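You operate a simulated robot arm through the tools that you are given. There is no shell and no other tool.

You are at the controls of a simulated robot arm. One attempt, no reset.

## Task
Reset the tripped relay board, then press the key under card L3,L6.
Fine: one press; at the cell box, slider to 0, lever off and on again, slider back to RUN; leave the other keys and the plugs.
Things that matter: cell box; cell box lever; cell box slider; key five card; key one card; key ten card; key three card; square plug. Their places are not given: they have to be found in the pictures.

The check looks at the end state, three seconds after you hand in, the way a careful person would. Anything else that was tipped, shoved, dropped, spilled or broken makes it a failure.

## Robot
A 7-joint arm with a two-finger parallel gripper, fixed in place. Base frame: the origin is at the foot of the arm, x ahead of it, y to its left, z up. Units: m, degrees, N and s.
Its first joint turns from -149.0 to 149.0 degrees. Payload 3.43 kg.
The tool frame sits at the grasp point between the pads (the TCP): z along the fingers, y along the line on which they close. The tips reach 0.03 m beyond it. The gripper opens to 0.094 m. The fingers are 0.028 m wide and 0.01 m thick; the gripper's body (0.05 by 0.096 m) begins 0.055 m behind the TCP.
Orientation is told as [roll, pitch, yaw] about the base's x, y, z axes, in that order, counted from this pose: with the fingers straight down and closing along the base's y, the tool's x points along the base's -x, its y along +y and its z along -z.

## Interface
- The arm moves only by the tool jog_arm. Its argument "rows" is a list of rows, each a list of 7 numbers: the turn, a rotation vector about the base's x, y, z in degrees, then the shift along the base's x, y, z in m, then the closure in counts, from 0 (fully open) to 255 (shut). In form: [[ax, ay, az, dx, dy, dz, fingers], ...]. A call has 1 to 20 rows; each row shifts and turns the commanded pose from where the row before left it. Each row takes 0.2 s and may step no farther than 0.05 m and 8.6 degrees from the row before; otherwise, or with a gripper value out of range, the whole call is refused. A pose out of reach is approached as far as the arm can. The call stops where the force on the tool passes 50 N (or 10 N more than at its start, if that is more) or the arm is blocked; 0.2 s more then pass. Each finger travels about 0.045 m/s and halts on what it meets, pressing with about 35 N; the grip force reading is that of the motor and also rises with nothing between the fingers. The clock runs only during rows and for 0.2 s after the last one: add rows that do not move to give the fingers time. It gives the time, the measured TCP pose, the force on the tool (base axes), the opening and the grip force at its end, in the units of the frame above (readings bear some noise), with the torque about the TCP (base axes, N m) and any sound that the robot's microphone picked up.
- Cameras (640 x 400 px; columns grow to the right, rows downward): "scene" is fixed at [0.211, 0.5007, 1.5043]; the picture's right is [0.84, -0.54, 0.00], its down [-0.41, -0.63, -0.66] and it looks along [0.36, 0.56, -0.75] (base axes); focal length 214 px, centre (320, 200). "wrist" rides on the gripper at [0.076, 0.014, -0.103] in the tool frame; the picture's right is [-0.18, 0.98, 0.00], its down [-0.75, -0.14, -0.64] and it looks along [-0.63, -0.12, 0.77] (tool axes); focal length 243 px, centre (320, 200).
- get_image(camera): a new picture of that camera. The clock stands still meanwhile.
- pixel_to_xyz(camera, pixels): for up to 12 pixels [column, row] of the newest picture of that camera ("zoom" is the newest enlarged one), the place [x, y, z] in the base frame of the surface seen there, good to about 0.002 m, but the place of the scene camera against the robot may be out by one fixed shift of up to 0.018 m in any direction. The clock stands still meanwhile.
- inspect(camera, box): a new picture of the part [left, top, right, bottom] of that camera's present view, enlarged. The clock stands still meanwhile.
- job_done(): hands the job in; it is judged then, once.

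Open the gripper and draw the arm clear of the work before you hand the job in, unless the task says otherwise.

The tools are called after "Call:" by a JSON object that holds its "fn" and its "kwargs". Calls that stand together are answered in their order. jog_arm: Moves the arm, as the interface text tells. Its arguments: {"type":"object","properties":{"rows":{"type":"array"}},"required":["rows"]} The other tools are called the same way: get_image (camera) takes a picture; pixel_to_xyz (camera, pixels) gives the place of the surface under pixels of a picture; inspect (camera, box) takes an enlarged picture of a part of a camera's view; job_done () hands the job in.

At the start:

```text
time: 0.0
eef_pos: [0.5173, 0.8409, 1.2023]
tcp_rot: [0.0, -0.1, 0.0]
ft_force: [-0.5, 0.3, 0.3]
torque: [0.02, 0.01, -0.04]
gripper_width: 0.0941
finger_force: 0.0
```

scene: 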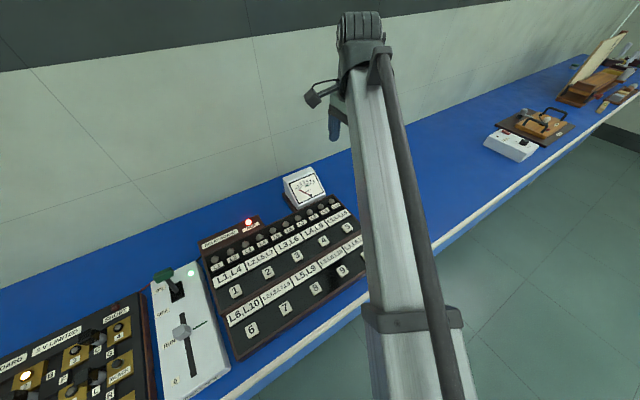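
wrist: 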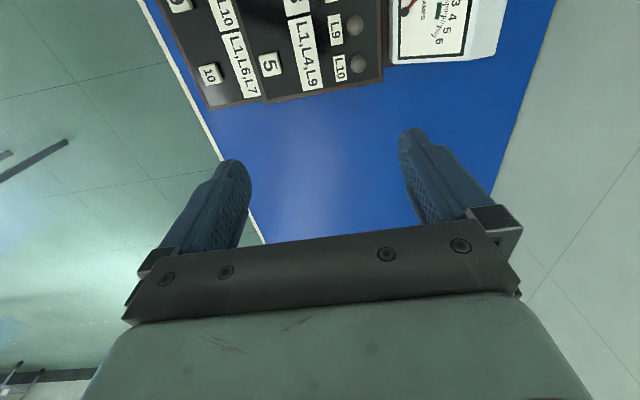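

The scene shows the key board around (290,270), the cell box with a lever and slider around (185,330), and a relay board with a red lamp at (248,222). I'll enlarge these parts.

Call:
{"fn": "inspect", "kwargs": {"camera": "scene", "box": [190, 170, 380, 350]}}

Call:
{"fn": "inspect", "kwargs": {"camera": "scene", "box": [130, 250, 260, 400]}}

Call:
{"fn": "inspect", "kwargs": {"camera": "scene", "box": [0, 280, 160, 400]}}

Call:
{"fn": "inspect", "kwargs": {"camera": "wrist", "box": [140, 0, 520, 130]}}

```text
2.22 times, centred on (285, 260) of scene
```

zoom: 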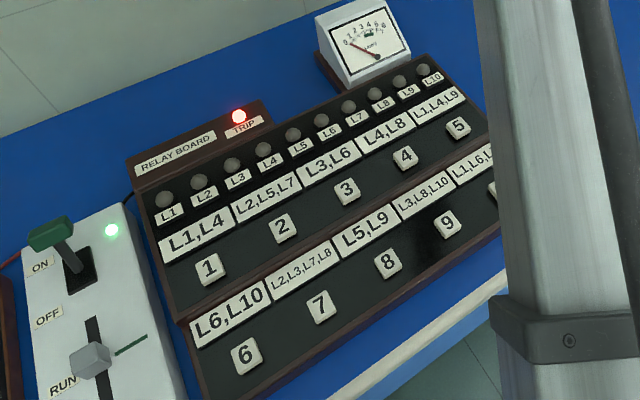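

```text
2.67 times, centred on (195, 325) of scene
```

zoom: 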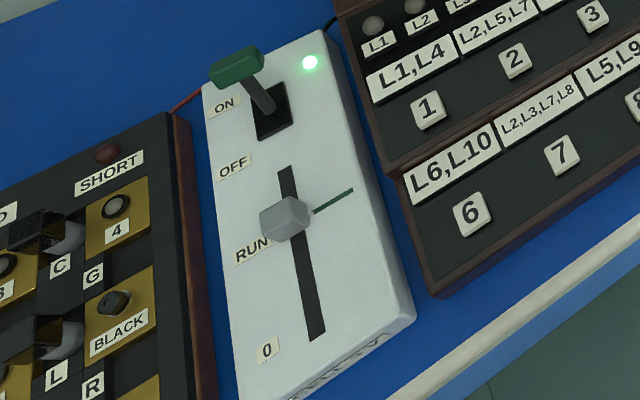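

```text
3.33 times, centred on (80, 340) of scene
```

zoom: 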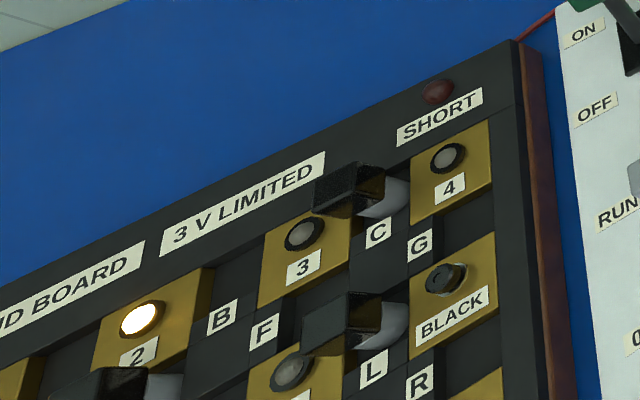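

```text
1.68 times, centred on (330, 65) of wrist
```

zoom: 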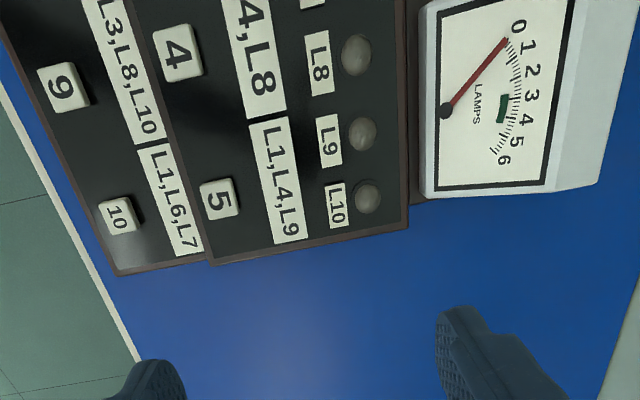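

Key 3 is under card L3,L6. Now I get positions from the scene camera.

Call:
{"fn": "inspect", "kwargs": {"camera": "scene", "box": [130, 250, 260, 400]}}

Call:
{"fn": "pixel_to_xyz", "kwargs": {"camera": "scene", "pixels": [[163, 274], [181, 330], [191, 376], [174, 288], [193, 272], [235, 291], [268, 271], [297, 256], [251, 329], [284, 307], [248, 222], [210, 320]]}}

```text
2.67 times, centred on (195, 325) of scene
```

zoom: 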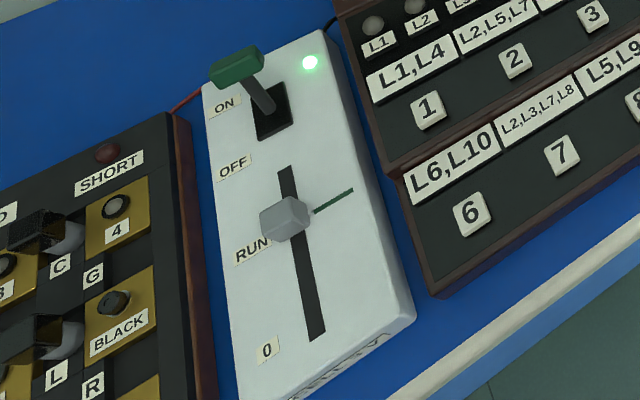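

```text
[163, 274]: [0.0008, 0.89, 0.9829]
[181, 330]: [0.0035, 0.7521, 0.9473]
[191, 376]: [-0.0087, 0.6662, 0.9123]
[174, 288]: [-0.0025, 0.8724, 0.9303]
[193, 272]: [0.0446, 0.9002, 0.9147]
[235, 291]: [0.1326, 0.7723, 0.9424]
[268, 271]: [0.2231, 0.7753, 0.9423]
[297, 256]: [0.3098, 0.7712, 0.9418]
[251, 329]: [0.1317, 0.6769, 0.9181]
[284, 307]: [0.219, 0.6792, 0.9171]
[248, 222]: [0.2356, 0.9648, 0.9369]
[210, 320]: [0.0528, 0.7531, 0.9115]
```

Positions (scene, may be offset): lever handle ~(0.00,0.89,0.98), slider knob ~(0.00,0.75,0.947), key 3 ~(0.31,0.77,0.94). I move the arm at its present height over toward the cell box to view it with the wrist camera.

Call:
{"fn": "jog_arm", "kwargs": {"rows": [[0, 0, 0, -0.047, -0.003, 0, 0], [0, 0, 0, -0.047, -0.003, 0, 0], [0, 0, 0, -0.047, -0.003, 0, 0], [0, 0, 0, -0.047, -0.003, 0, 0], [0, 0, 0, -0.047, -0.003, 0, 0], [0, 0, 0, -0.047, -0.003, 0, 0], [0, 0, 0, -0.047, -0.003, 0, 0], [0, 0, 0, -0.047, -0.003, 0, 0], [0, 0, 0, -0.047, -0.003, 0, 0], [0, 0, 0, -0.047, -0.003, 0, 0], [0, 0, 0, -0.047, -0.003, 0, 0], [0, 0, 0, -0.047, -0.003, 0, 0], [0, 0, 0, 0, 0, 0, 0], [0, 0, 0, 0, 0, 0, 0]]}}

Call:
{"fn": "get_image", "kwargs": {"camera": "wrist"}}

Call:
{"fn": "get_image", "kwargs": {"camera": "scene"}}

```text
time: 3.0
eef_pos: [-0.0472, 0.808, 1.191]
tcp_rot: [0.6, 0.1, -0.1]
ft_force: [0.0, 0.9, -0.8]
torque: [0.01, -0.01, -0.01]
gripper_width: 0.0943
finger_force: 0.1
out of reach, approached as far as the arm can: row 9, 11
```

```text
taken
```

wrist: 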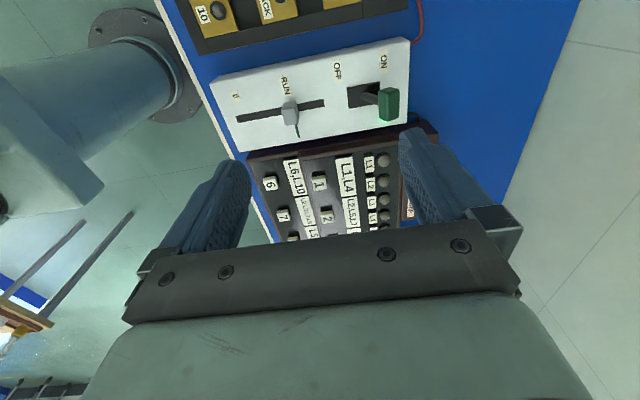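

```text
taken
```

scene: 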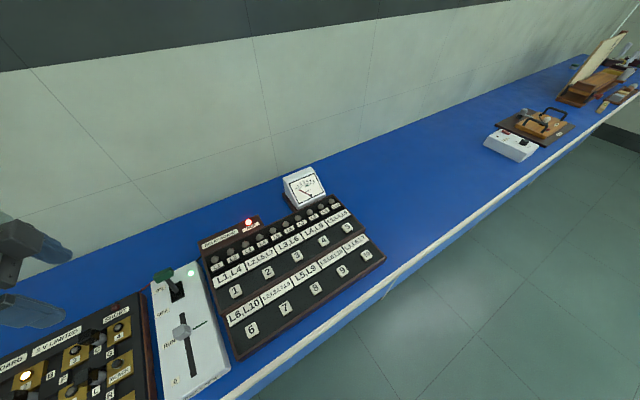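

The wrist picture shows the cell box: knob at (291,112), RUN line just below, lever handle at (389,103). I enlarge this area.

Call:
{"fn": "inspect", "kwargs": {"camera": "wrist", "box": [200, 20, 430, 160]}}

Call:
{"fn": "pixel_to_xyz", "kwargs": {"camera": "wrist", "pixels": [[290, 108], [291, 118], [389, 98], [389, 112], [360, 97], [238, 118], [325, 102], [297, 133], [215, 90], [408, 50], [241, 150], [404, 125]]}}

Call:
{"fn": "pixel_to_xyz", "kwargs": {"camera": "wrist", "pixels": [[319, 182], [326, 216], [270, 184], [282, 216], [384, 160], [310, 203], [294, 238], [337, 235], [265, 122], [310, 110], [350, 90], [372, 110]]}}

```text
2.78 times, centred on (315, 90) of wrist
```

zoom: 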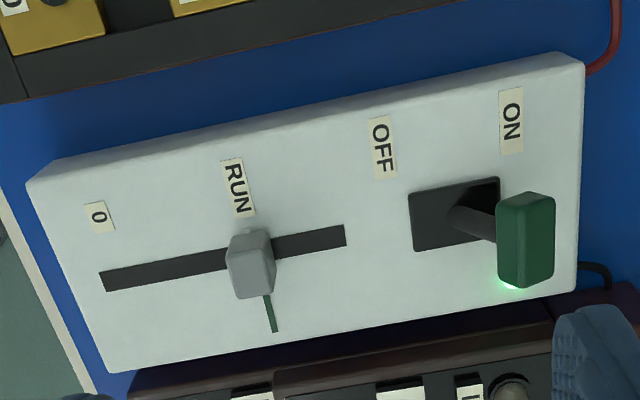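

```text
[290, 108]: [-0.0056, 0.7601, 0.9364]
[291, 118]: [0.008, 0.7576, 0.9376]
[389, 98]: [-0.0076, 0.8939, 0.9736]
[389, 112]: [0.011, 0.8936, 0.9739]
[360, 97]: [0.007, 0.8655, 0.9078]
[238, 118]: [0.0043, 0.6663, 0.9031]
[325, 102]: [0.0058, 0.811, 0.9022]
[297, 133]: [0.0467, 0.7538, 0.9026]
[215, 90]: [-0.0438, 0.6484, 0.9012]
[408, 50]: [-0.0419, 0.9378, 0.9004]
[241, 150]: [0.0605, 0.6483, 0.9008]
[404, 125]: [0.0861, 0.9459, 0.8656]
```

```text
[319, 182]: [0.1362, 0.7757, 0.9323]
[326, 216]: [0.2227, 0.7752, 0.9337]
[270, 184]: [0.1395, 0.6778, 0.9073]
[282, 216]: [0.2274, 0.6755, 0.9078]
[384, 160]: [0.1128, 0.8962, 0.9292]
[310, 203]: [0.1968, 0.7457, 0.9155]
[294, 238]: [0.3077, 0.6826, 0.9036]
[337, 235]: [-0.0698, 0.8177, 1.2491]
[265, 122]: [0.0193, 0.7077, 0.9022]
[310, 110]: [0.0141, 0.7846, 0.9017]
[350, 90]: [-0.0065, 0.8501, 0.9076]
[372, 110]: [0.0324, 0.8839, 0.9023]
```

The cell box is axis-aligned with its top at z≈0.902; knob at about (0.00,0.758), top z≈0.937; slot y from 0.665 to 0.81. I go down above the knob for a closer view.

Call:
{"fn": "jog_arm", "kwargs": {"rows": [[0, 0, 0, 0.015, -0.015, -0.03, 0], [0, 0, 0, 0.015, -0.015, -0.03, 0], [0, 0, 0, 0.015, -0.015, -0.03, 0], [0, 0, 0, 0.002, -0.004, -0.03, 0], [0, 0, 0, 0, 0, -0.02, 0], [0, 0, 0, 0, 0, 0, 0], [0, 0, 0, 0, 0, 0, 0]]}}

Call:
{"fn": "get_image", "kwargs": {"camera": "wrist"}}

Call:
{"fn": "inspect", "kwargs": {"camera": "wrist", "box": [160, 40, 480, 240]}}

```text
time: 4.6
eef_pos: [0.0016, 0.761, 1.0523]
tcp_rot: [0.0, -0.1, 0.0]
ft_force: [0.4, 0.1, 0.0]
torque: [-0.01, 0.02, 0.0]
gripper_width: 0.0939
finger_force: 0.1
```

```text
taken
```

wrist: 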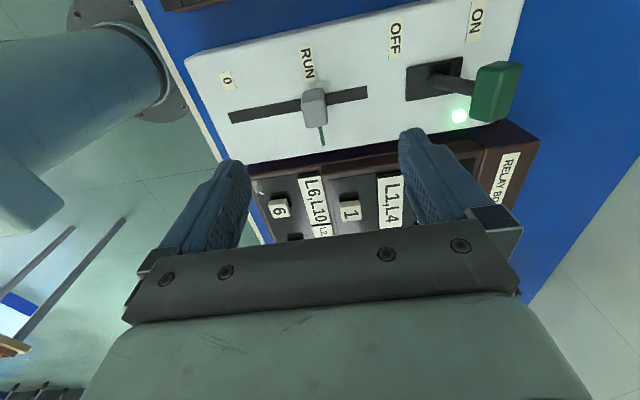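

```text
2.00 times, centred on (320, 140) of wrist
```

zoom: 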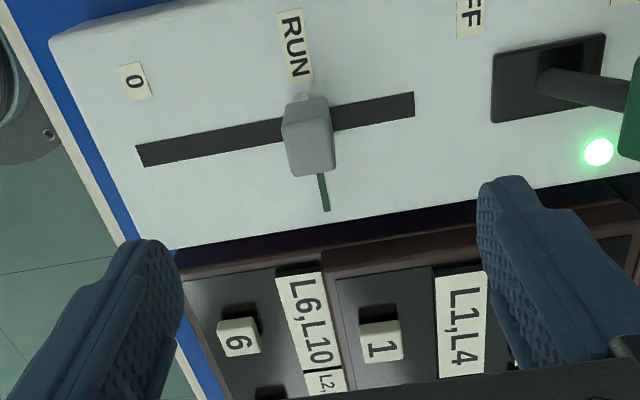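

Call:
{"fn": "inspect", "kwargs": {"camera": "wrist", "box": [215, 30, 385, 150]}}

Call:
{"fn": "inspect", "kwargs": {"camera": "wrist", "box": [380, 0, 540, 140]}}

Call:
{"fn": "pixel_to_xyz", "kwargs": {"camera": "wrist", "pixels": [[304, 92], [324, 89], [305, 110], [325, 107], [314, 98], [321, 130], [322, 142], [307, 62], [228, 81], [230, 118], [367, 92], [314, 120]]}}

Call:
{"fn": "pixel_to_xyz", "kwargs": {"camera": "wrist", "pixels": [[478, 68], [518, 68], [474, 112], [508, 114], [496, 90], [450, 82], [434, 82], [406, 72], [458, 60], [407, 100], [462, 90], [475, 20]]}}

```text
3.33 times, centred on (300, 90) of wrist
```

zoom: 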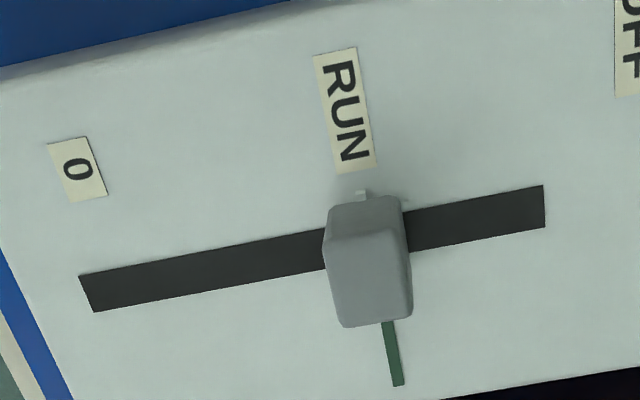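

```text
2.86 times, centred on (460, 70) of wrist
```

zoom: 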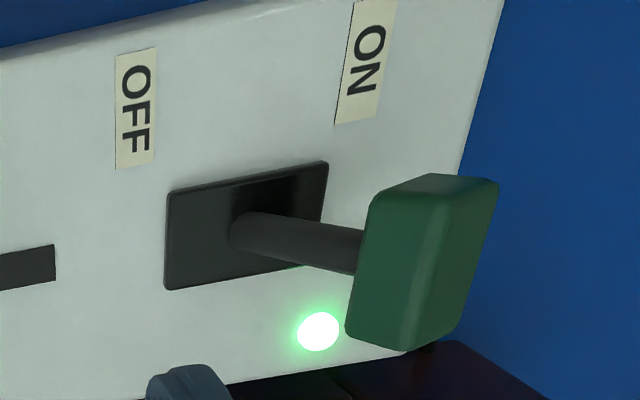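

```text
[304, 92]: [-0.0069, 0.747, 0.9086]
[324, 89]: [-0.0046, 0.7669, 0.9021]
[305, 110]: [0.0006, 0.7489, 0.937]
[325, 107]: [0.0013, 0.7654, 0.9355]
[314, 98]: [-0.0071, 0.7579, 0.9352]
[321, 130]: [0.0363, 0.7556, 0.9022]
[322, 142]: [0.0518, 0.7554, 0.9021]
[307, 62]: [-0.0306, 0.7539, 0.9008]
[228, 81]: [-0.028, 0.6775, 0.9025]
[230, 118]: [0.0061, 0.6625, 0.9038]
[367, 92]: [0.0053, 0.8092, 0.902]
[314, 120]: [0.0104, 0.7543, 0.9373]
```

```text
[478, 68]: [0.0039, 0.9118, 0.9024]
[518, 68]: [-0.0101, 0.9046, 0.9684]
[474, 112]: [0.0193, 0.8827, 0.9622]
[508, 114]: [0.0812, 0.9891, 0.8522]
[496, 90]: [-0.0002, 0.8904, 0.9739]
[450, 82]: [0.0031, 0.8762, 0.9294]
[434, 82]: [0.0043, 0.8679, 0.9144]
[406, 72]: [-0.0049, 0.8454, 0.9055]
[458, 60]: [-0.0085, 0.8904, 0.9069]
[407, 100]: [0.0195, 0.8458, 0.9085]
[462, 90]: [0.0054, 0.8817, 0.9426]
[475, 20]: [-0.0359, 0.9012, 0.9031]
```

Knob spans y≈0.748–0.766 (centre 0.757, x≈0.003, top z 0.937), RUN line at y≈0.7555, "0" label at y≈0.6775. I descend over the knob with the fingers open and close them loosely around it.

Call:
{"fn": "jog_arm", "kwargs": {"rows": [[0, 0, 0, 0.0015, -0.004, -0.03, 0], [0, 0, 0, 0, 0, -0.03, 0], [0, 0, 0, 0, 0, -0.025, 0], [0, 0, 0, 0, 0, -0.015, 0], [0, 0, 0, 0, 0, -0.01, 0], [0, 0, 0, 0, 0, 0, 0], [0, 0, 0, 0, 0, 0, 100], [0, 0, 0, 0, 0, 0, 150], [0, 0, 0, 0, 0, 0, 175], [0, 0, 0, 0, 0, 0, 175], [0, 0, 0, 0, 0, 0, 175], [0, 0, 0, 0, 0, 0, 175]]}}

Call:
{"fn": "get_image", "kwargs": {"camera": "wrist"}}

Call:
{"fn": "inspect", "kwargs": {"camera": "wrist", "box": [220, 80, 420, 220]}}

```text
time: 7.2
eef_pos: [0.0027, 0.7555, 0.9421]
tcp_rot: [-0.1, 0.0, 0.0]
ft_force: [0.5, -0.2, -0.6]
torque: [0.01, -0.04, -0.01]
gripper_width: 0.0294
finger_force: 0.0
```

```text
taken
```

wrist: 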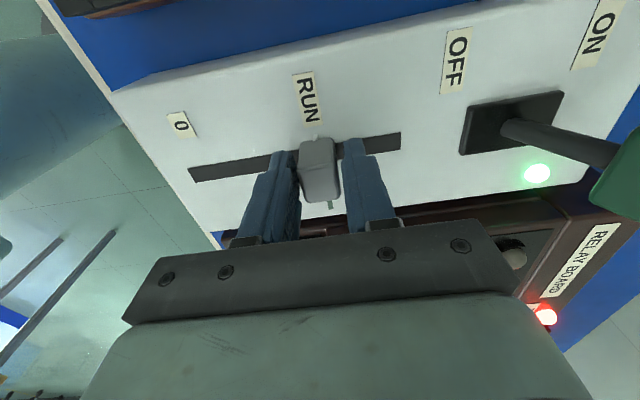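

```text
2.86 times, centred on (320, 150) of wrist
```

zoom: 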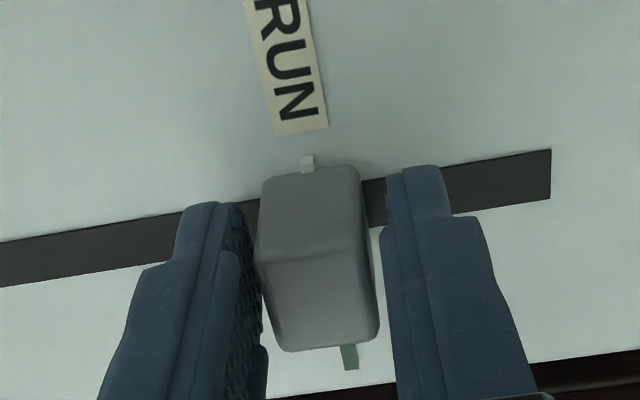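

The knob sits between the fingers, slightly nearer the left one. I measure the tick, line and knob edges before gripping.

Call:
{"fn": "pixel_to_xyz", "kwargs": {"camera": "zoom", "pixels": [[308, 164], [350, 357], [262, 200], [356, 190], [262, 235], [368, 240], [310, 200], [320, 250], [315, 330]]}}

```text
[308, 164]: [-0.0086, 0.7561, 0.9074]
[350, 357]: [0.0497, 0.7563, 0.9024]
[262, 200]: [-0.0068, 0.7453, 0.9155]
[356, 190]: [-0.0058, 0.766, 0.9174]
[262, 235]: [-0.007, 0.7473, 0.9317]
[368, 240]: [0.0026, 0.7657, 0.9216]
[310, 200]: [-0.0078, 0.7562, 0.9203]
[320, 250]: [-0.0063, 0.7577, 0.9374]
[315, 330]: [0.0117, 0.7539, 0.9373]
```

Knob tick y=0.7561 and RUN line y=0.7563, aligned with the TCP at 0.7555. I close the fingers on the knob.

Call:
{"fn": "jog_arm", "kwargs": {"rows": [[0, 0, 0, 0, 0, 0, 205], [0, 0, 0, 0, 0, 0, 215], [0, 0, 0, 0, 0, 0, 215], [0, 0, 0, 0, 0, 0, 215]]}}

Call:
{"fn": "inspect", "kwargs": {"camera": "wrist", "box": [220, 80, 420, 220]}}

```text
time: 8.2
eef_pos: [0.0016, 0.7555, 0.9409]
tcp_rot: [0.0, 0.0, 0.0]
ft_force: [0.1, 0.5, 0.5]
torque: [-0.02, 0.01, 0.01]
gripper_width: 0.0216
finger_force: 45.1
```

```text
2.86 times, centred on (320, 150) of wrist
```

zoom: 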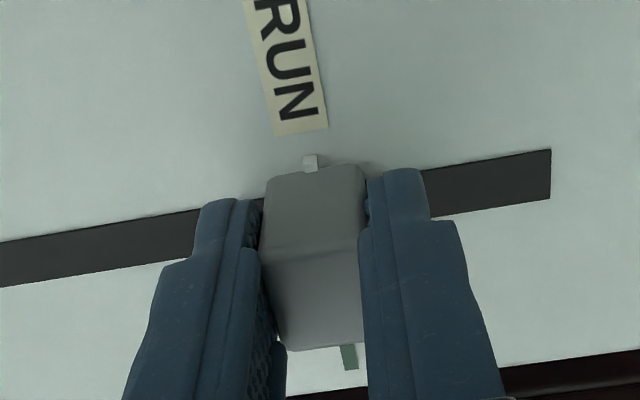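

Knob is gripped (width 0.0216). I now slide it toward 0 in small steps along -y.

Call:
{"fn": "jog_arm", "kwargs": {"rows": [[0, 0, 0, 0, -0.01, 0, 215], [0, 0, 0, 0, -0.01, 0, 215], [0, 0, 0, 0, -0.012, 0, 215], [0, 0, 0, 0, -0.012, 0, 215], [0, 0, 0, 0, -0.012, 0, 215], [0, 0, 0, 0, -0.011, 0, 215], [0, 0, 0, 0, -0.008, 0, 215], [0, 0, 0, 0, 0, 0, 215]]}}

Call:
{"fn": "get_image", "kwargs": {"camera": "wrist"}}

Call:
{"fn": "inspect", "kwargs": {"camera": "wrist", "box": [220, 80, 420, 220]}}

```text
time: 10.0
eef_pos: [0.0017, 0.68, 0.9417]
tcp_rot: [0.0, 0.1, 0.1]
ft_force: [-7.0, -1.0, 7.9]
torque: [-0.12, 1.51, 0.06]
gripper_width: 0.0218
finger_force: 44.7
```

```text
taken
```

wrist: 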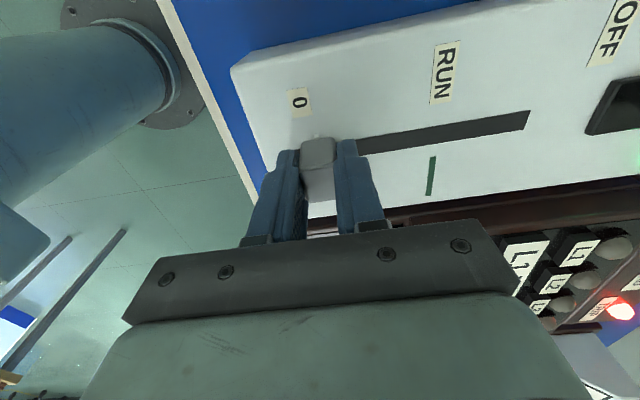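

```text
2.86 times, centred on (320, 150) of wrist
```

zoom: 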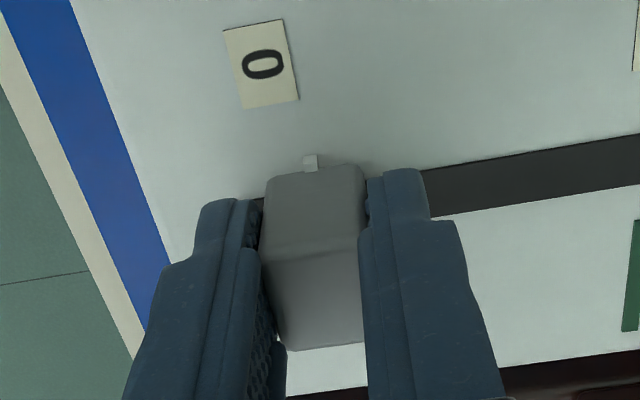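

The tick is near y≈0.680, beside the "0" label (≈0.6775). I push a few mm more to find whether this is the end stop.

Call:
{"fn": "jog_arm", "kwargs": {"rows": [[0, 0, 0, 0, -0.002, 0, 215], [0, 0, 0, 0, -0.002, 0, 215], [0, 0, 0, 0, 0, 0, 215]]}}

Call:
{"fn": "inspect", "kwargs": {"camera": "wrist", "box": [220, 80, 420, 220]}}

Call:
{"fn": "pixel_to_xyz", "kwargs": {"camera": "zoom", "pixels": [[310, 164], [262, 65], [240, 105], [310, 200]]}}

```text
time: 10.8
eef_pos: [0.0015, 0.6777, 0.9418]
tcp_rot: [0.1, -0.1, -0.1]
ft_force: [-8.0, 1.8, 8.3]
torque: [0.05, 1.25, -0.03]
gripper_width: 0.0219
finger_force: 45.2
```

```text
2.86 times, centred on (320, 150) of wrist
```

zoom: 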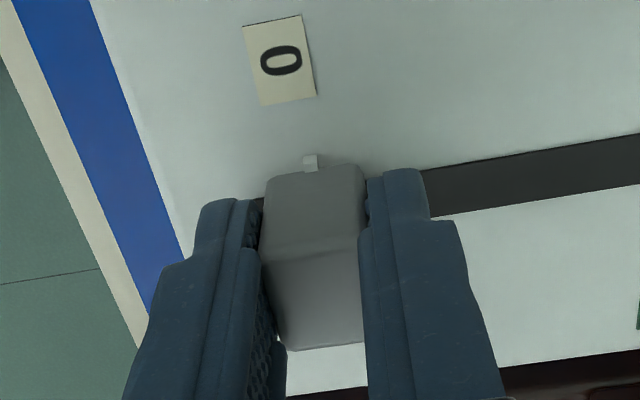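

```text
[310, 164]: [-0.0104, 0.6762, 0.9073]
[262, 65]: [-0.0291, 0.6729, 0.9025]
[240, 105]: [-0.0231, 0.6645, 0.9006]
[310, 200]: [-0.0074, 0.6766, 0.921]
```

Tick y≈0.676, practically at the label's centre, with no stop felt in y yet. I nudge another few mm to reach the stop, watching force.

Call:
{"fn": "jog_arm", "kwargs": {"rows": [[0, 0, 0, 0, -0.002, 0, 215], [0, 0, 0, 0, -0.002, 0, 215], [0, 0, 0, 0, 0, 0, 215]]}}

Call:
{"fn": "inspect", "kwargs": {"camera": "wrist", "box": [220, 80, 420, 220]}}

Call:
{"fn": "get_image", "kwargs": {"camera": "scene"}}

```text
time: 11.6
eef_pos: [0.0023, 0.6751, 0.9411]
tcp_rot: [0.1, 0.0, 0.0]
ft_force: [-12.5, 17.3, 4.9]
torque: [-0.21, 0.24, 0.0]
gripper_width: 0.0216
finger_force: 45.4
```

```text
2.86 times, centred on (320, 150) of wrist
```

zoom: 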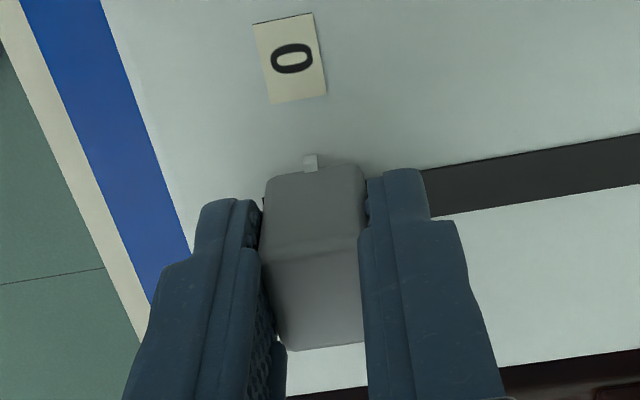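

```text
taken
```

scene: 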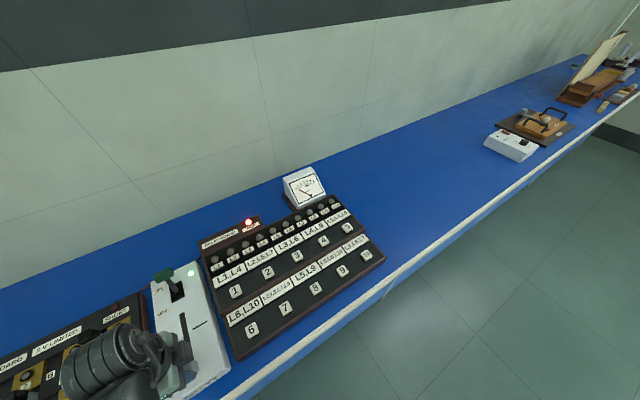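

A stop was reached at y≈0.675 (force +17 N in y), so the slider is at 0. I relieve the push, open the fingers and rise, then look at the result and the lever.

Call:
{"fn": "jog_arm", "kwargs": {"rows": [[0, 0, 0, 0, 0.0015, 0, 215], [0, 0, 0, 0, 0, 0, 180], [0, 0, 0, 0, 0, 0, 130], [0, 0, 0, 0, 0, 0, 110], [0, 0, 0, 0, 0, 0, 110], [0, 0, 0, 0, 0, 0.03, 110], [0, 0, 0, 0, 0, 0.04, 100], [0, 0, 0, 0, 0.02, 0.04, 100], [0, 0, 0, 0, 0.03, 0.03, 100], [0, 0, 0, 0, 0.04, 0, 100], [0, 0, 0, 0, 0.04, 0, 100], [0, 0, 0, 0, 0.02, 0, 100], [0, 0, 0, 0, 0, 0, 100]]}}

Call:
{"fn": "get_image", "kwargs": {"camera": "wrist"}}

Call:
{"fn": "get_image", "kwargs": {"camera": "scene"}}

```text
time: 14.4
eef_pos: [0.0043, 0.8243, 1.0827]
tcp_rot: [0.0, -0.1, 0.0]
ft_force: [-0.1, -0.5, 0.7]
torque: [0.01, -0.01, -0.01]
gripper_width: 0.0573
finger_force: 0.2
```

```text
taken
```

wrist: 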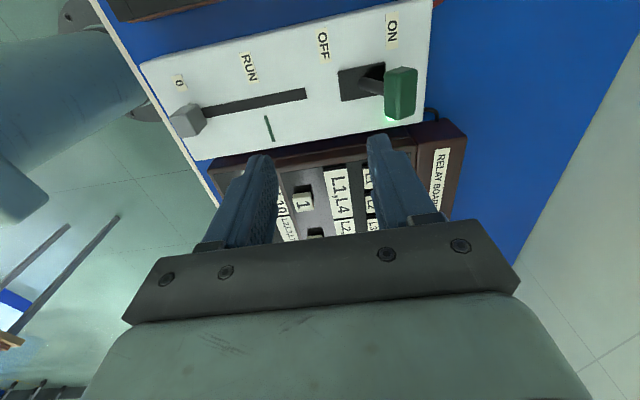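

```text
taken
```

scene: 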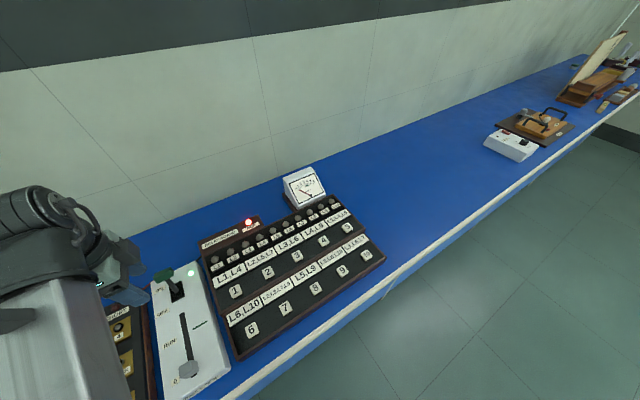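

The slider is at 0. Now I measure the lever handle at wrist (400,92).

Call:
{"fn": "inspect", "kwargs": {"camera": "wrist", "box": [320, 20, 480, 140]}}

Call:
{"fn": "pixel_to_xyz", "kwargs": {"camera": "zoom", "pixels": [[270, 200], [340, 185], [392, 190], [250, 300], [300, 315], [345, 310], [370, 250], [320, 250], [265, 260], [300, 190], [210, 230], [60, 260]]}}

```text
3.33 times, centred on (400, 80) of wrist
```

zoom: 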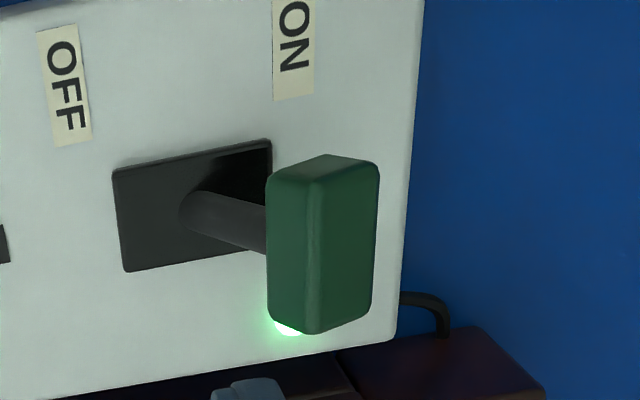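

```text
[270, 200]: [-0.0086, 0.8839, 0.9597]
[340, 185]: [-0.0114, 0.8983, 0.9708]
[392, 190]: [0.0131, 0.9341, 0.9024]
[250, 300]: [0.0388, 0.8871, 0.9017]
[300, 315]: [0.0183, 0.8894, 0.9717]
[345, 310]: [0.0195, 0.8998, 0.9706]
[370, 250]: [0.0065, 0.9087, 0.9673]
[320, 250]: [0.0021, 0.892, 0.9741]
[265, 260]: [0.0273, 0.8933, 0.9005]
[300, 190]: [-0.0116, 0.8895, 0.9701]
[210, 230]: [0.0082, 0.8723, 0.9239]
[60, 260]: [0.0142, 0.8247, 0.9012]
```

The lever handle is centred near (0.002, 0.894, 0.961), spanning y≈0.88–0.91, z up to 0.974. I straddle it with the fingers at 0.057 m opening, tips at z≈0.945.

Call:
{"fn": "jog_arm", "kwargs": {"rows": [[0, 0, 0, -0.001, 0.035, 0, 100], [0, 0, 0, -0.001, 0.0355, 0, 100], [0, 0, 0, 0, 0, 0, 100], [0, 0, 0, 0, 0, -0.03, 100], [0, 0, 0, 0, 0, -0.03, 100], [0, 0, 0, 0, 0, -0.025, 100], [0, 0, 0, 0, 0, -0.015, 100], [0, 0, 0, 0, 0, -0.007, 100], [0, 0, 0, 0, 0, 0, 100]]}}

Call:
{"fn": "get_image", "kwargs": {"camera": "wrist"}}

Call:
{"fn": "inspect", "kwargs": {"camera": "wrist", "box": [220, 80, 420, 220]}}

```text
time: 16.4
eef_pos: [-0.0, 0.8947, 0.9751]
tcp_rot: [0.0, 0.0, 0.0]
ft_force: [-0.4, -0.4, 0.3]
torque: [-0.01, -0.02, 0.02]
gripper_width: 0.0575
finger_force: 0.0
```

```text
taken
```

wrist: 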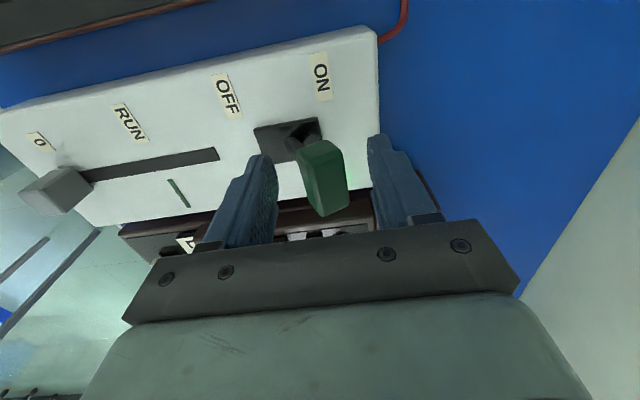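

```text
2.86 times, centred on (320, 150) of wrist
```

zoom: 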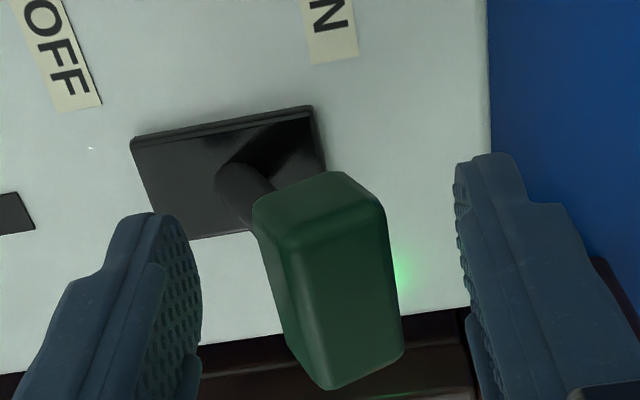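

The handle sits midway between the fingers. I now push it toward OFF (-y) in small steps, watching force and sound.

Call:
{"fn": "jog_arm", "kwargs": {"rows": [[0, 0, 0, 0, -0.01, 0, 100], [0, 0, 0, 0, -0.01, 0, 100], [0, 0, 0, 0, -0.01, 0, 100], [0, 0, 0, 0, -0.01, 0, 100], [0, 0, 0, 0, -0.01, 0, 100], [0, 0, 0, 0, 0, 0, 100]]}}

Call:
{"fn": "get_image", "kwargs": {"camera": "wrist"}}

Call:
{"fn": "inspect", "kwargs": {"camera": "wrist", "box": [220, 80, 420, 220]}}

```text
time: 17.5
eef_pos: [-0.0003, 0.8541, 0.9792]
tcp_rot: [0.7, 0.1, 0.0]
ft_force: [-2.1, 3.5, 15.4]
torque: [0.47, -0.04, -0.03]
gripper_width: 0.0588
finger_force: 1.1
stopped in row 5: the force on the tool passed its limit at 56 N (the readings are from after the stop); the commanded pose is now the measured one
```

```text
taken
```

wrist: 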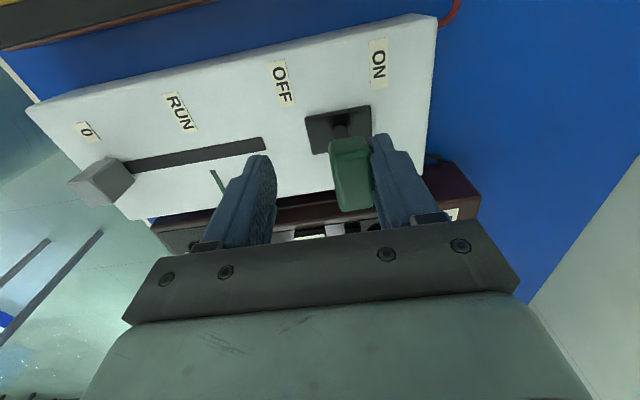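

```text
2.86 times, centred on (320, 150) of wrist
```

zoom: 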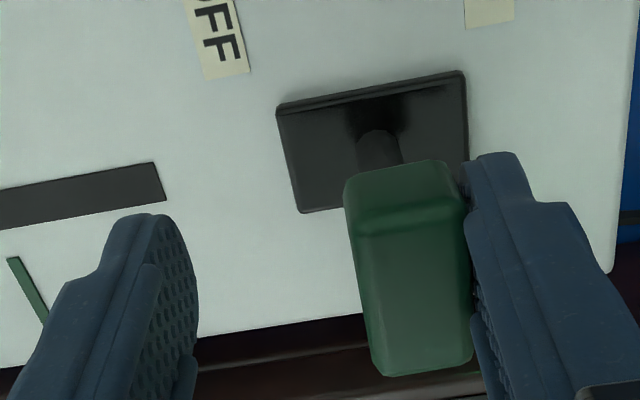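

The handle is about vertical now; force peaked at 56 N. I measure the handle's present place.

Call:
{"fn": "pixel_to_xyz", "kwargs": {"camera": "zoom", "pixels": [[365, 195], [445, 180], [365, 240], [450, 230], [385, 340], [455, 340], [378, 145], [410, 260], [480, 180], [490, 260], [440, 165], [350, 185]]}}

Call:
{"fn": "get_image", "kwargs": {"camera": "scene"}}

Call:
{"fn": "inspect", "kwargs": {"camera": "scene", "box": [100, 220, 260, 340]}}

```text
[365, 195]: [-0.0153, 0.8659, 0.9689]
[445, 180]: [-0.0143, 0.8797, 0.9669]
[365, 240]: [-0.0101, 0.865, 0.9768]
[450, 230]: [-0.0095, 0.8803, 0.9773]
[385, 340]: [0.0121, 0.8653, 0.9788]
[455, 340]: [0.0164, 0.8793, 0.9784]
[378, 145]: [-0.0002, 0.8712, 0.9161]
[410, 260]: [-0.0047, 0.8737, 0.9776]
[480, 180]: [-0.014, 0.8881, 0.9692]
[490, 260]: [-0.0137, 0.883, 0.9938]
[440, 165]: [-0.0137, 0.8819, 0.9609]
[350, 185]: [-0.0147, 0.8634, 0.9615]
```

```text
taken
```

scene: 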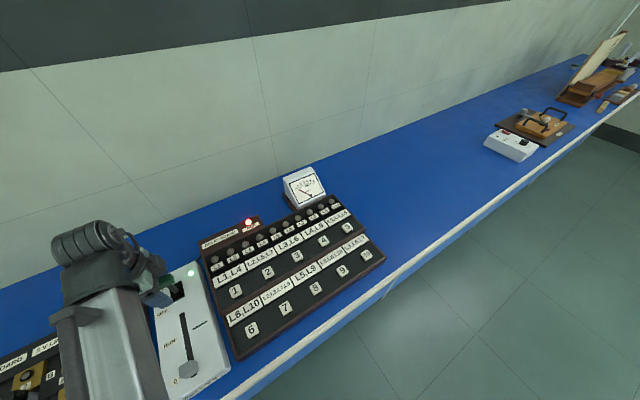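

```text
3.33 times, centred on (180, 280) of scene
```

zoom: 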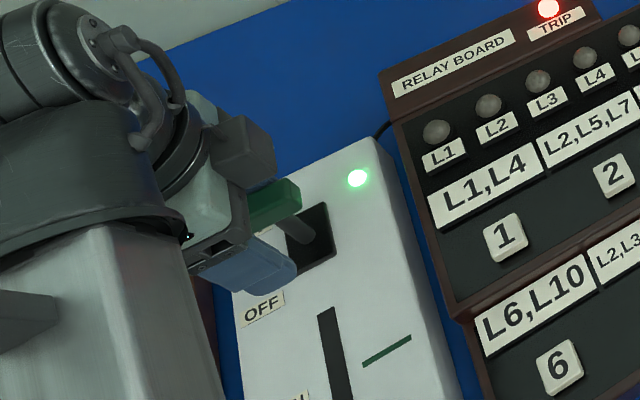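

The lever is upright (handle centre y≈0.8735, top level z≈0.978), just short of tipping over. I continue more slowly in 3 mm steps.

Call:
{"fn": "jog_arm", "kwargs": {"rows": [[0, 0, 0, 0, 0, 0, 100], [0, 0, 0, 0, -0.003, 0, 100], [0, 0, 0, 0, -0.003, 0, 100], [0, 0, 0, 0, -0.003, 0, 100], [0, 0, 0, 0, -0.003, 0, 100], [0, 0, 0, 0, 0, 0, 100]]}}

Call:
{"fn": "inspect", "kwargs": {"camera": "wrist", "box": [220, 80, 420, 220]}}

```text
time: 18.9
eef_pos: [0.0005, 0.8413, 0.9775]
tcp_rot: [0.5, 0.1, 0.0]
ft_force: [0.2, 0.7, 0.5]
torque: [0.01, 0.02, 0.0]
gripper_width: 0.0571
finger_force: 0.0
```

```text
2.86 times, centred on (320, 150) of wrist
```

zoom: 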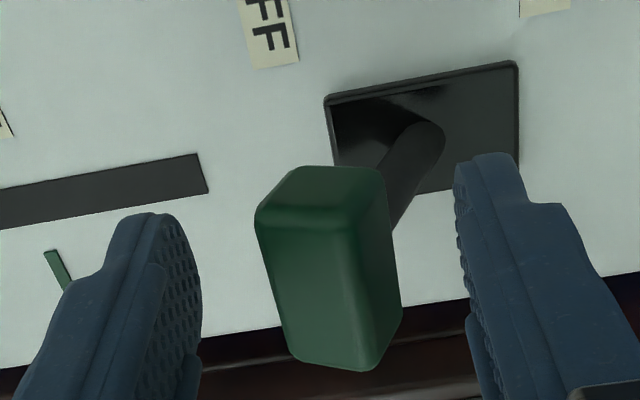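

The lever snapped over to OFF by itself (force ≈0). I check the lamps in the scene and the handle's place.

Call:
{"fn": "inspect", "kwargs": {"camera": "scene", "box": [100, 200, 290, 340]}}

Call:
{"fn": "get_image", "kwargs": {"camera": "wrist"}}

Call:
{"fn": "pixel_to_xyz", "kwargs": {"camera": "wrist", "pixels": [[305, 150], [340, 150], [313, 190], [342, 180], [325, 165], [301, 160]]}}

```text
2.86 times, centred on (195, 270) of scene
```

zoom: 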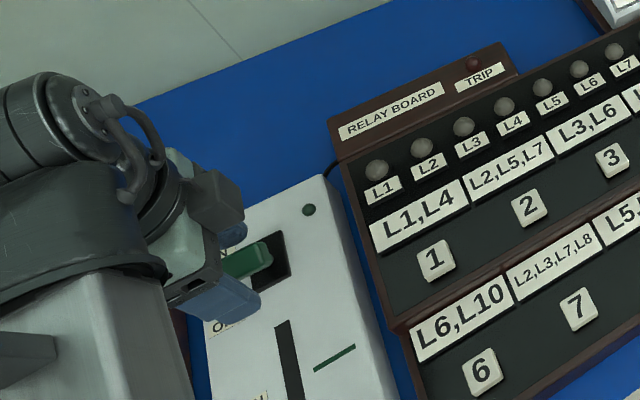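

```text
taken
```

wrist: 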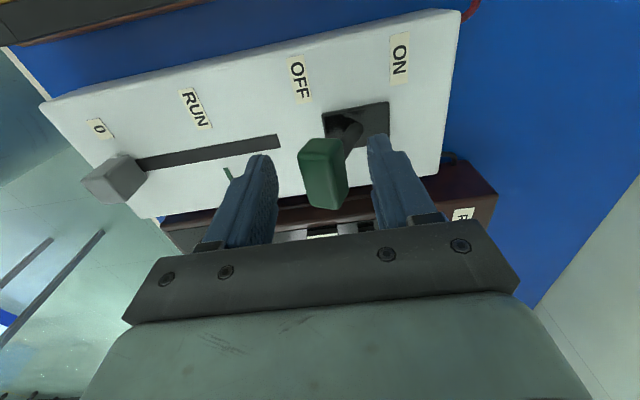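

```text
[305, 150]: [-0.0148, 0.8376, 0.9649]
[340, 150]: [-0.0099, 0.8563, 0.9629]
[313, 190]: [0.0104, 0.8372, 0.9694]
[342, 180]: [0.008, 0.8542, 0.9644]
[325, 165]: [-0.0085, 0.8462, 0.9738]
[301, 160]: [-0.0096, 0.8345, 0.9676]
```

Lever OFF: both the green lamp and the TRIP lamp are dark. Now I push the lever back to ON (+y), following the arc upward slightly to limit rubbing.

Call:
{"fn": "jog_arm", "kwargs": {"rows": [[-0.5, 0, 0, 0, 0, -0.007, 100], [0, 0, 0, 0, 0.009, 0, 100], [0, 0, 0, 0, 0.008, 0, 100], [0, 0, 0, 0, 0.004, 0.0015, 100], [0, 0, 0, 0, 0.004, 0.0015, 100], [0, 0, 0, 0, 0.004, 0.0015, 100], [0, 0, 0, 0, 0.004, 0.0015, 100], [0, 0, 0, 0, 0.004, 0.0015, 100], [0, 0, 0, 0, 0.004, 0.0015, 100], [0, 0, 0, 0, 0.004, 0.001, 100], [0, 0, 0, 0, 0.004, 0.001, 100], [0, 0, 0, 0, 0, 0, 100]]}}

Call:
{"fn": "get_image", "kwargs": {"camera": "wrist"}}

Call:
{"fn": "inspect", "kwargs": {"camera": "scene", "box": [100, 200, 290, 340]}}

```text
time: 21.5
eef_pos: [-0.0012, 0.8923, 0.982]
tcp_rot: [0.0, 0.1, 0.0]
ft_force: [-0.5, 0.0, -0.9]
torque: [0.0, 0.02, 0.0]
gripper_width: 0.0573
finger_force: 0.2
```

```text
taken
```

wrist: 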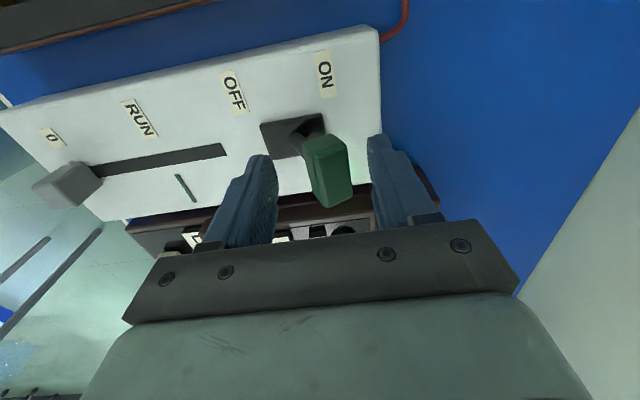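

```text
2.86 times, centred on (195, 270) of scene
```

zoom: 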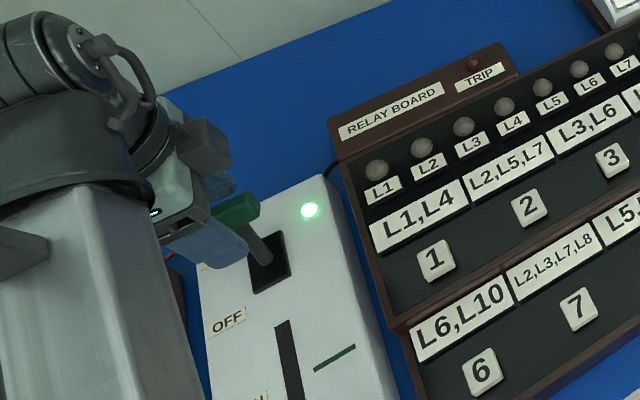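

Lever is ON, the green lamp is lit and TRIP is dark. I rise, go over to the knob at the 0 end and descend around it.

Call:
{"fn": "jog_arm", "kwargs": {"rows": [[0, 0, 0, 0, 0, 0.035, 100], [0, 0, 0, 0, 0, 0.035, 100], [0, 0, 0, 0.001, -0.04, 0, 100], [0, 0, 0, 0.001, -0.045, 0, 100], [0, 0, 0, 0.001, -0.045, 0, 100], [0, 0, 0, 0, -0.045, 0, 100], [0, 0, 0, 0, -0.0408, 0, 100], [0, 0, 0, 0, 0, 0, 100], [0, 0, 0, 0, 0, -0.035, 100], [0, 0, 0, 0, 0, -0.025, 100], [0, 0, 0, 0, 0, 0, 100]]}}

Call:
{"fn": "get_image", "kwargs": {"camera": "wrist"}}

Call:
{"fn": "inspect", "kwargs": {"camera": "wrist", "box": [220, 80, 420, 220]}}

```text
time: 23.9
eef_pos: [0.0029, 0.676, 0.9925]
tcp_rot: [0.0, 0.1, 0.0]
ft_force: [-0.4, -0.9, 0.2]
torque: [-0.03, 0.01, -0.01]
gripper_width: 0.0573
finger_force: 0.1
```

```text
taken
```

wrist: 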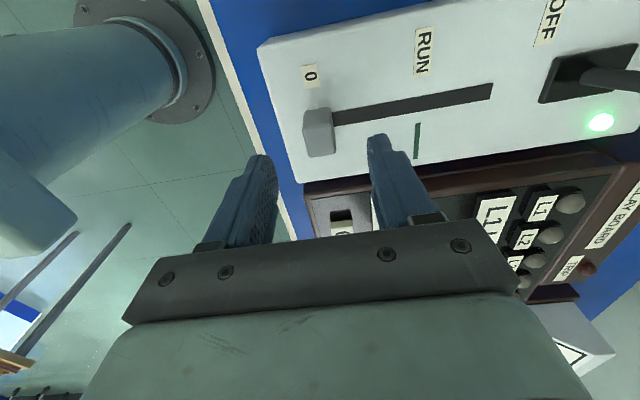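

```text
2.86 times, centred on (320, 150) of wrist
```

zoom: 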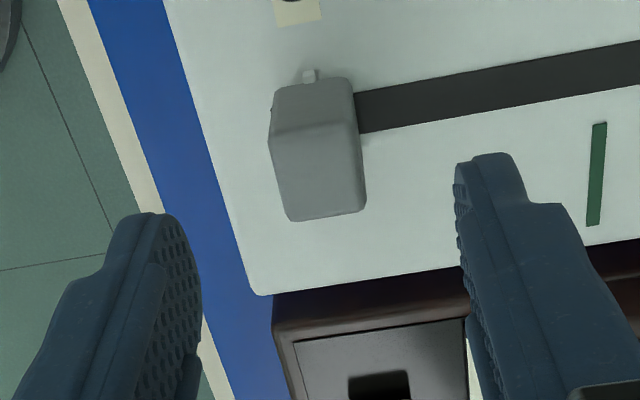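

The knob (wrist (318,130)) is centred between the fingers. I descend to grip height and close.

Call:
{"fn": "jog_arm", "kwargs": {"rows": [[0, 0, 0, 0, 0, -0.025, 100], [0, 0, 0, 0, 0, -0.015, 100], [0, 0, 0, 0, -0.0005, -0.0105, 100], [0, 0, 0, 0, 0, 0, 100], [0, 0, 0, 0, 0, 0, 150], [0, 0, 0, 0, 0, 0, 190], [0, 0, 0, 0, 0, 0, 215], [0, 0, 0, 0, 0, 0, 215], [0, 0, 0, 0, 0, 0, 215], [0, 0, 0, 0, 0, 0, 215]]}}

Call:
{"fn": "inspect", "kwargs": {"camera": "wrist", "box": [220, 80, 420, 220]}}

```text
time: 26.1
eef_pos: [0.0033, 0.6753, 0.9422]
tcp_rot: [-0.1, 0.1, -0.1]
ft_force: [-0.5, -1.6, -3.0]
torque: [-0.04, 0.02, 0.04]
gripper_width: 0.0219
finger_force: 44.8
```

```text
2.86 times, centred on (320, 150) of wrist
```

zoom: 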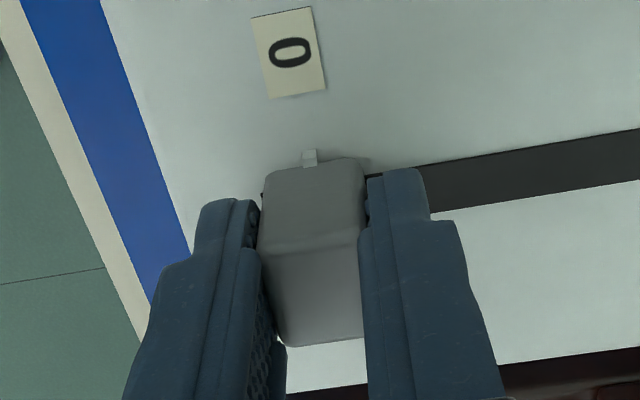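

Gripped (0.0219). I slide it +0.080 m back to RUN in small steps.

Call:
{"fn": "jog_arm", "kwargs": {"rows": [[0, 0, 0, 0, 0.01, 0, 215], [0, 0, 0, 0, 0.012, 0, 215], [0, 0, 0, 0, 0.012, 0, 215], [0, 0, 0, 0, 0.012, 0, 215], [0, 0, 0, 0, 0.012, 0, 215], [0, 0, 0, 0, 0.012, 0, 215], [0, 0, 0, 0, 0.007, 0, 215], [0, 0, 0, 0, 0.003, 0, 215], [0, 0, 0, 0, 0, 0, 215]]}}

Call:
{"fn": "get_image", "kwargs": {"camera": "wrist"}}

Call:
{"fn": "inspect", "kwargs": {"camera": "wrist", "box": [220, 80, 420, 220]}}

Call:
{"fn": "pixel_to_xyz", "kwargs": {"camera": "zoom", "pixels": [[309, 158], [309, 161], [350, 357], [350, 361], [310, 200], [310, 190]]}}

Call:
{"fn": "inspect", "kwargs": {"camera": "scene", "box": [100, 200, 290, 340]}}

```text
time: 28.1
eef_pos: [0.0023, 0.7559, 0.9415]
tcp_rot: [0.0, 0.1, 0.0]
ft_force: [7.0, 0.3, 5.7]
torque: [-0.28, 0.77, 0.15]
gripper_width: 0.0218
finger_force: 44.5
```

```text
taken
```

wrist: 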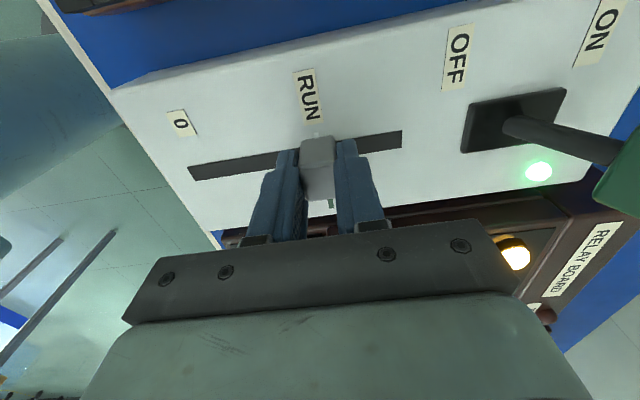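

```text
2.86 times, centred on (320, 150) of wrist
```

zoom: 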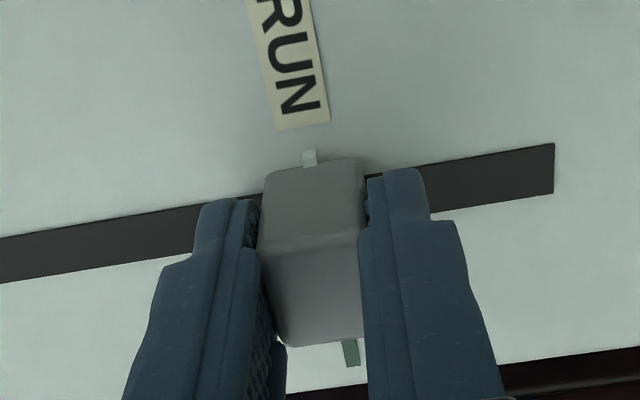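

```text
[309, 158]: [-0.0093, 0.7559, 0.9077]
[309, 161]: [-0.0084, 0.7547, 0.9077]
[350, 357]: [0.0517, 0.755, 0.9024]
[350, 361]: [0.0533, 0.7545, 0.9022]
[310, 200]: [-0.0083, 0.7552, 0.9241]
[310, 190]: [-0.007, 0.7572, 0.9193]
```

```text
2.86 times, centred on (195, 270) of scene
```

zoom: 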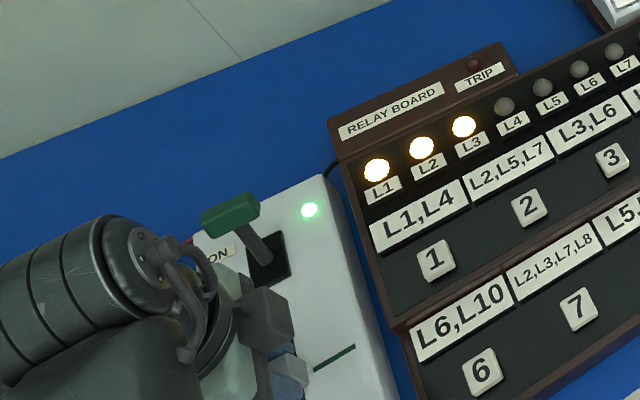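

Tick (y≈0.7555) lines up with the RUN line (≈0.755); the relay board is live (L1–L3 lit, TRIP dark). I release the knob, rise and check.

Call:
{"fn": "jog_arm", "kwargs": {"rows": [[0, 0, 0, 0, 0, 0, 190], [0, 0, 0, 0, 0, 0, 150], [0, 0, 0, 0, 0, 0, 110], [0, 0, 0, 0, 0, 0, 110], [0, 0, 0, 0, 0, 0, 110], [0, 0, 0, 0, 0, 0.03, 110], [0, 0, 0, 0, 0, 0.04, 110], [0, 0, 0, 0, 0, 0.04, 110], [0, 0, 0, 0, 0, 0.03, 110], [0, 0, 0, 0, 0, 0, 110]]}}

Call:
{"fn": "get_image", "kwargs": {"camera": "wrist"}}

Call:
{"fn": "inspect", "kwargs": {"camera": "wrist", "box": [220, 30, 400, 150]}}

Call:
{"fn": "get_image", "kwargs": {"camera": "scene"}}

```text
time: 30.3
eef_pos: [0.0019, 0.7535, 1.0817]
tcp_rot: [0.0, 0.1, 0.1]
ft_force: [0.6, -0.2, -0.5]
torque: [0.0, 0.02, -0.02]
gripper_width: 0.0537
finger_force: 0.1
```

```text
taken
```

wrist: 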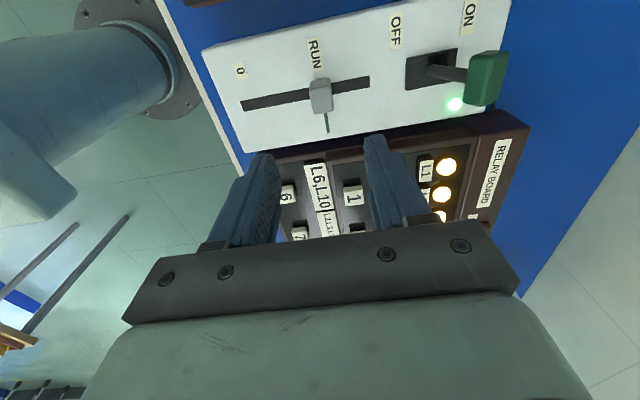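

```text
3.33 times, centred on (310, 90) of wrist
```

zoom: 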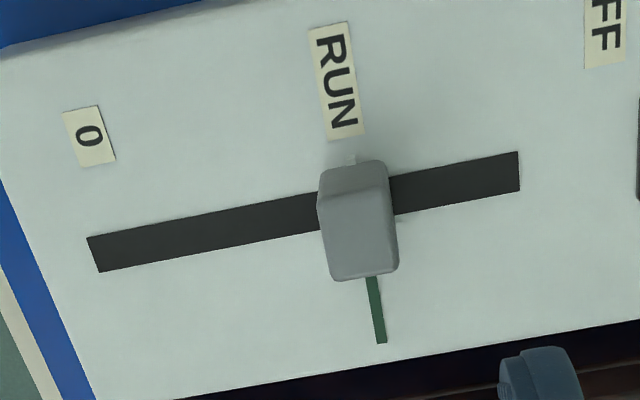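

```text
taken
```

scene: 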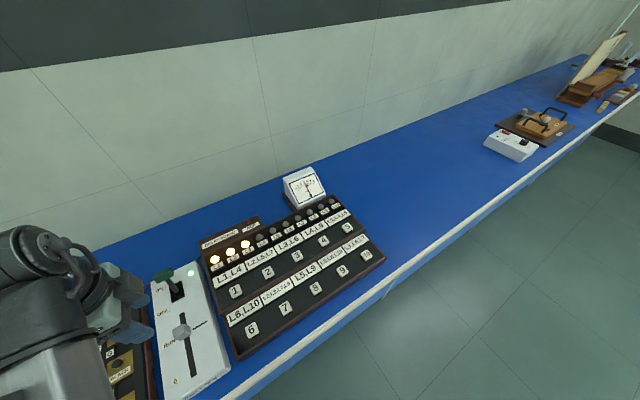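

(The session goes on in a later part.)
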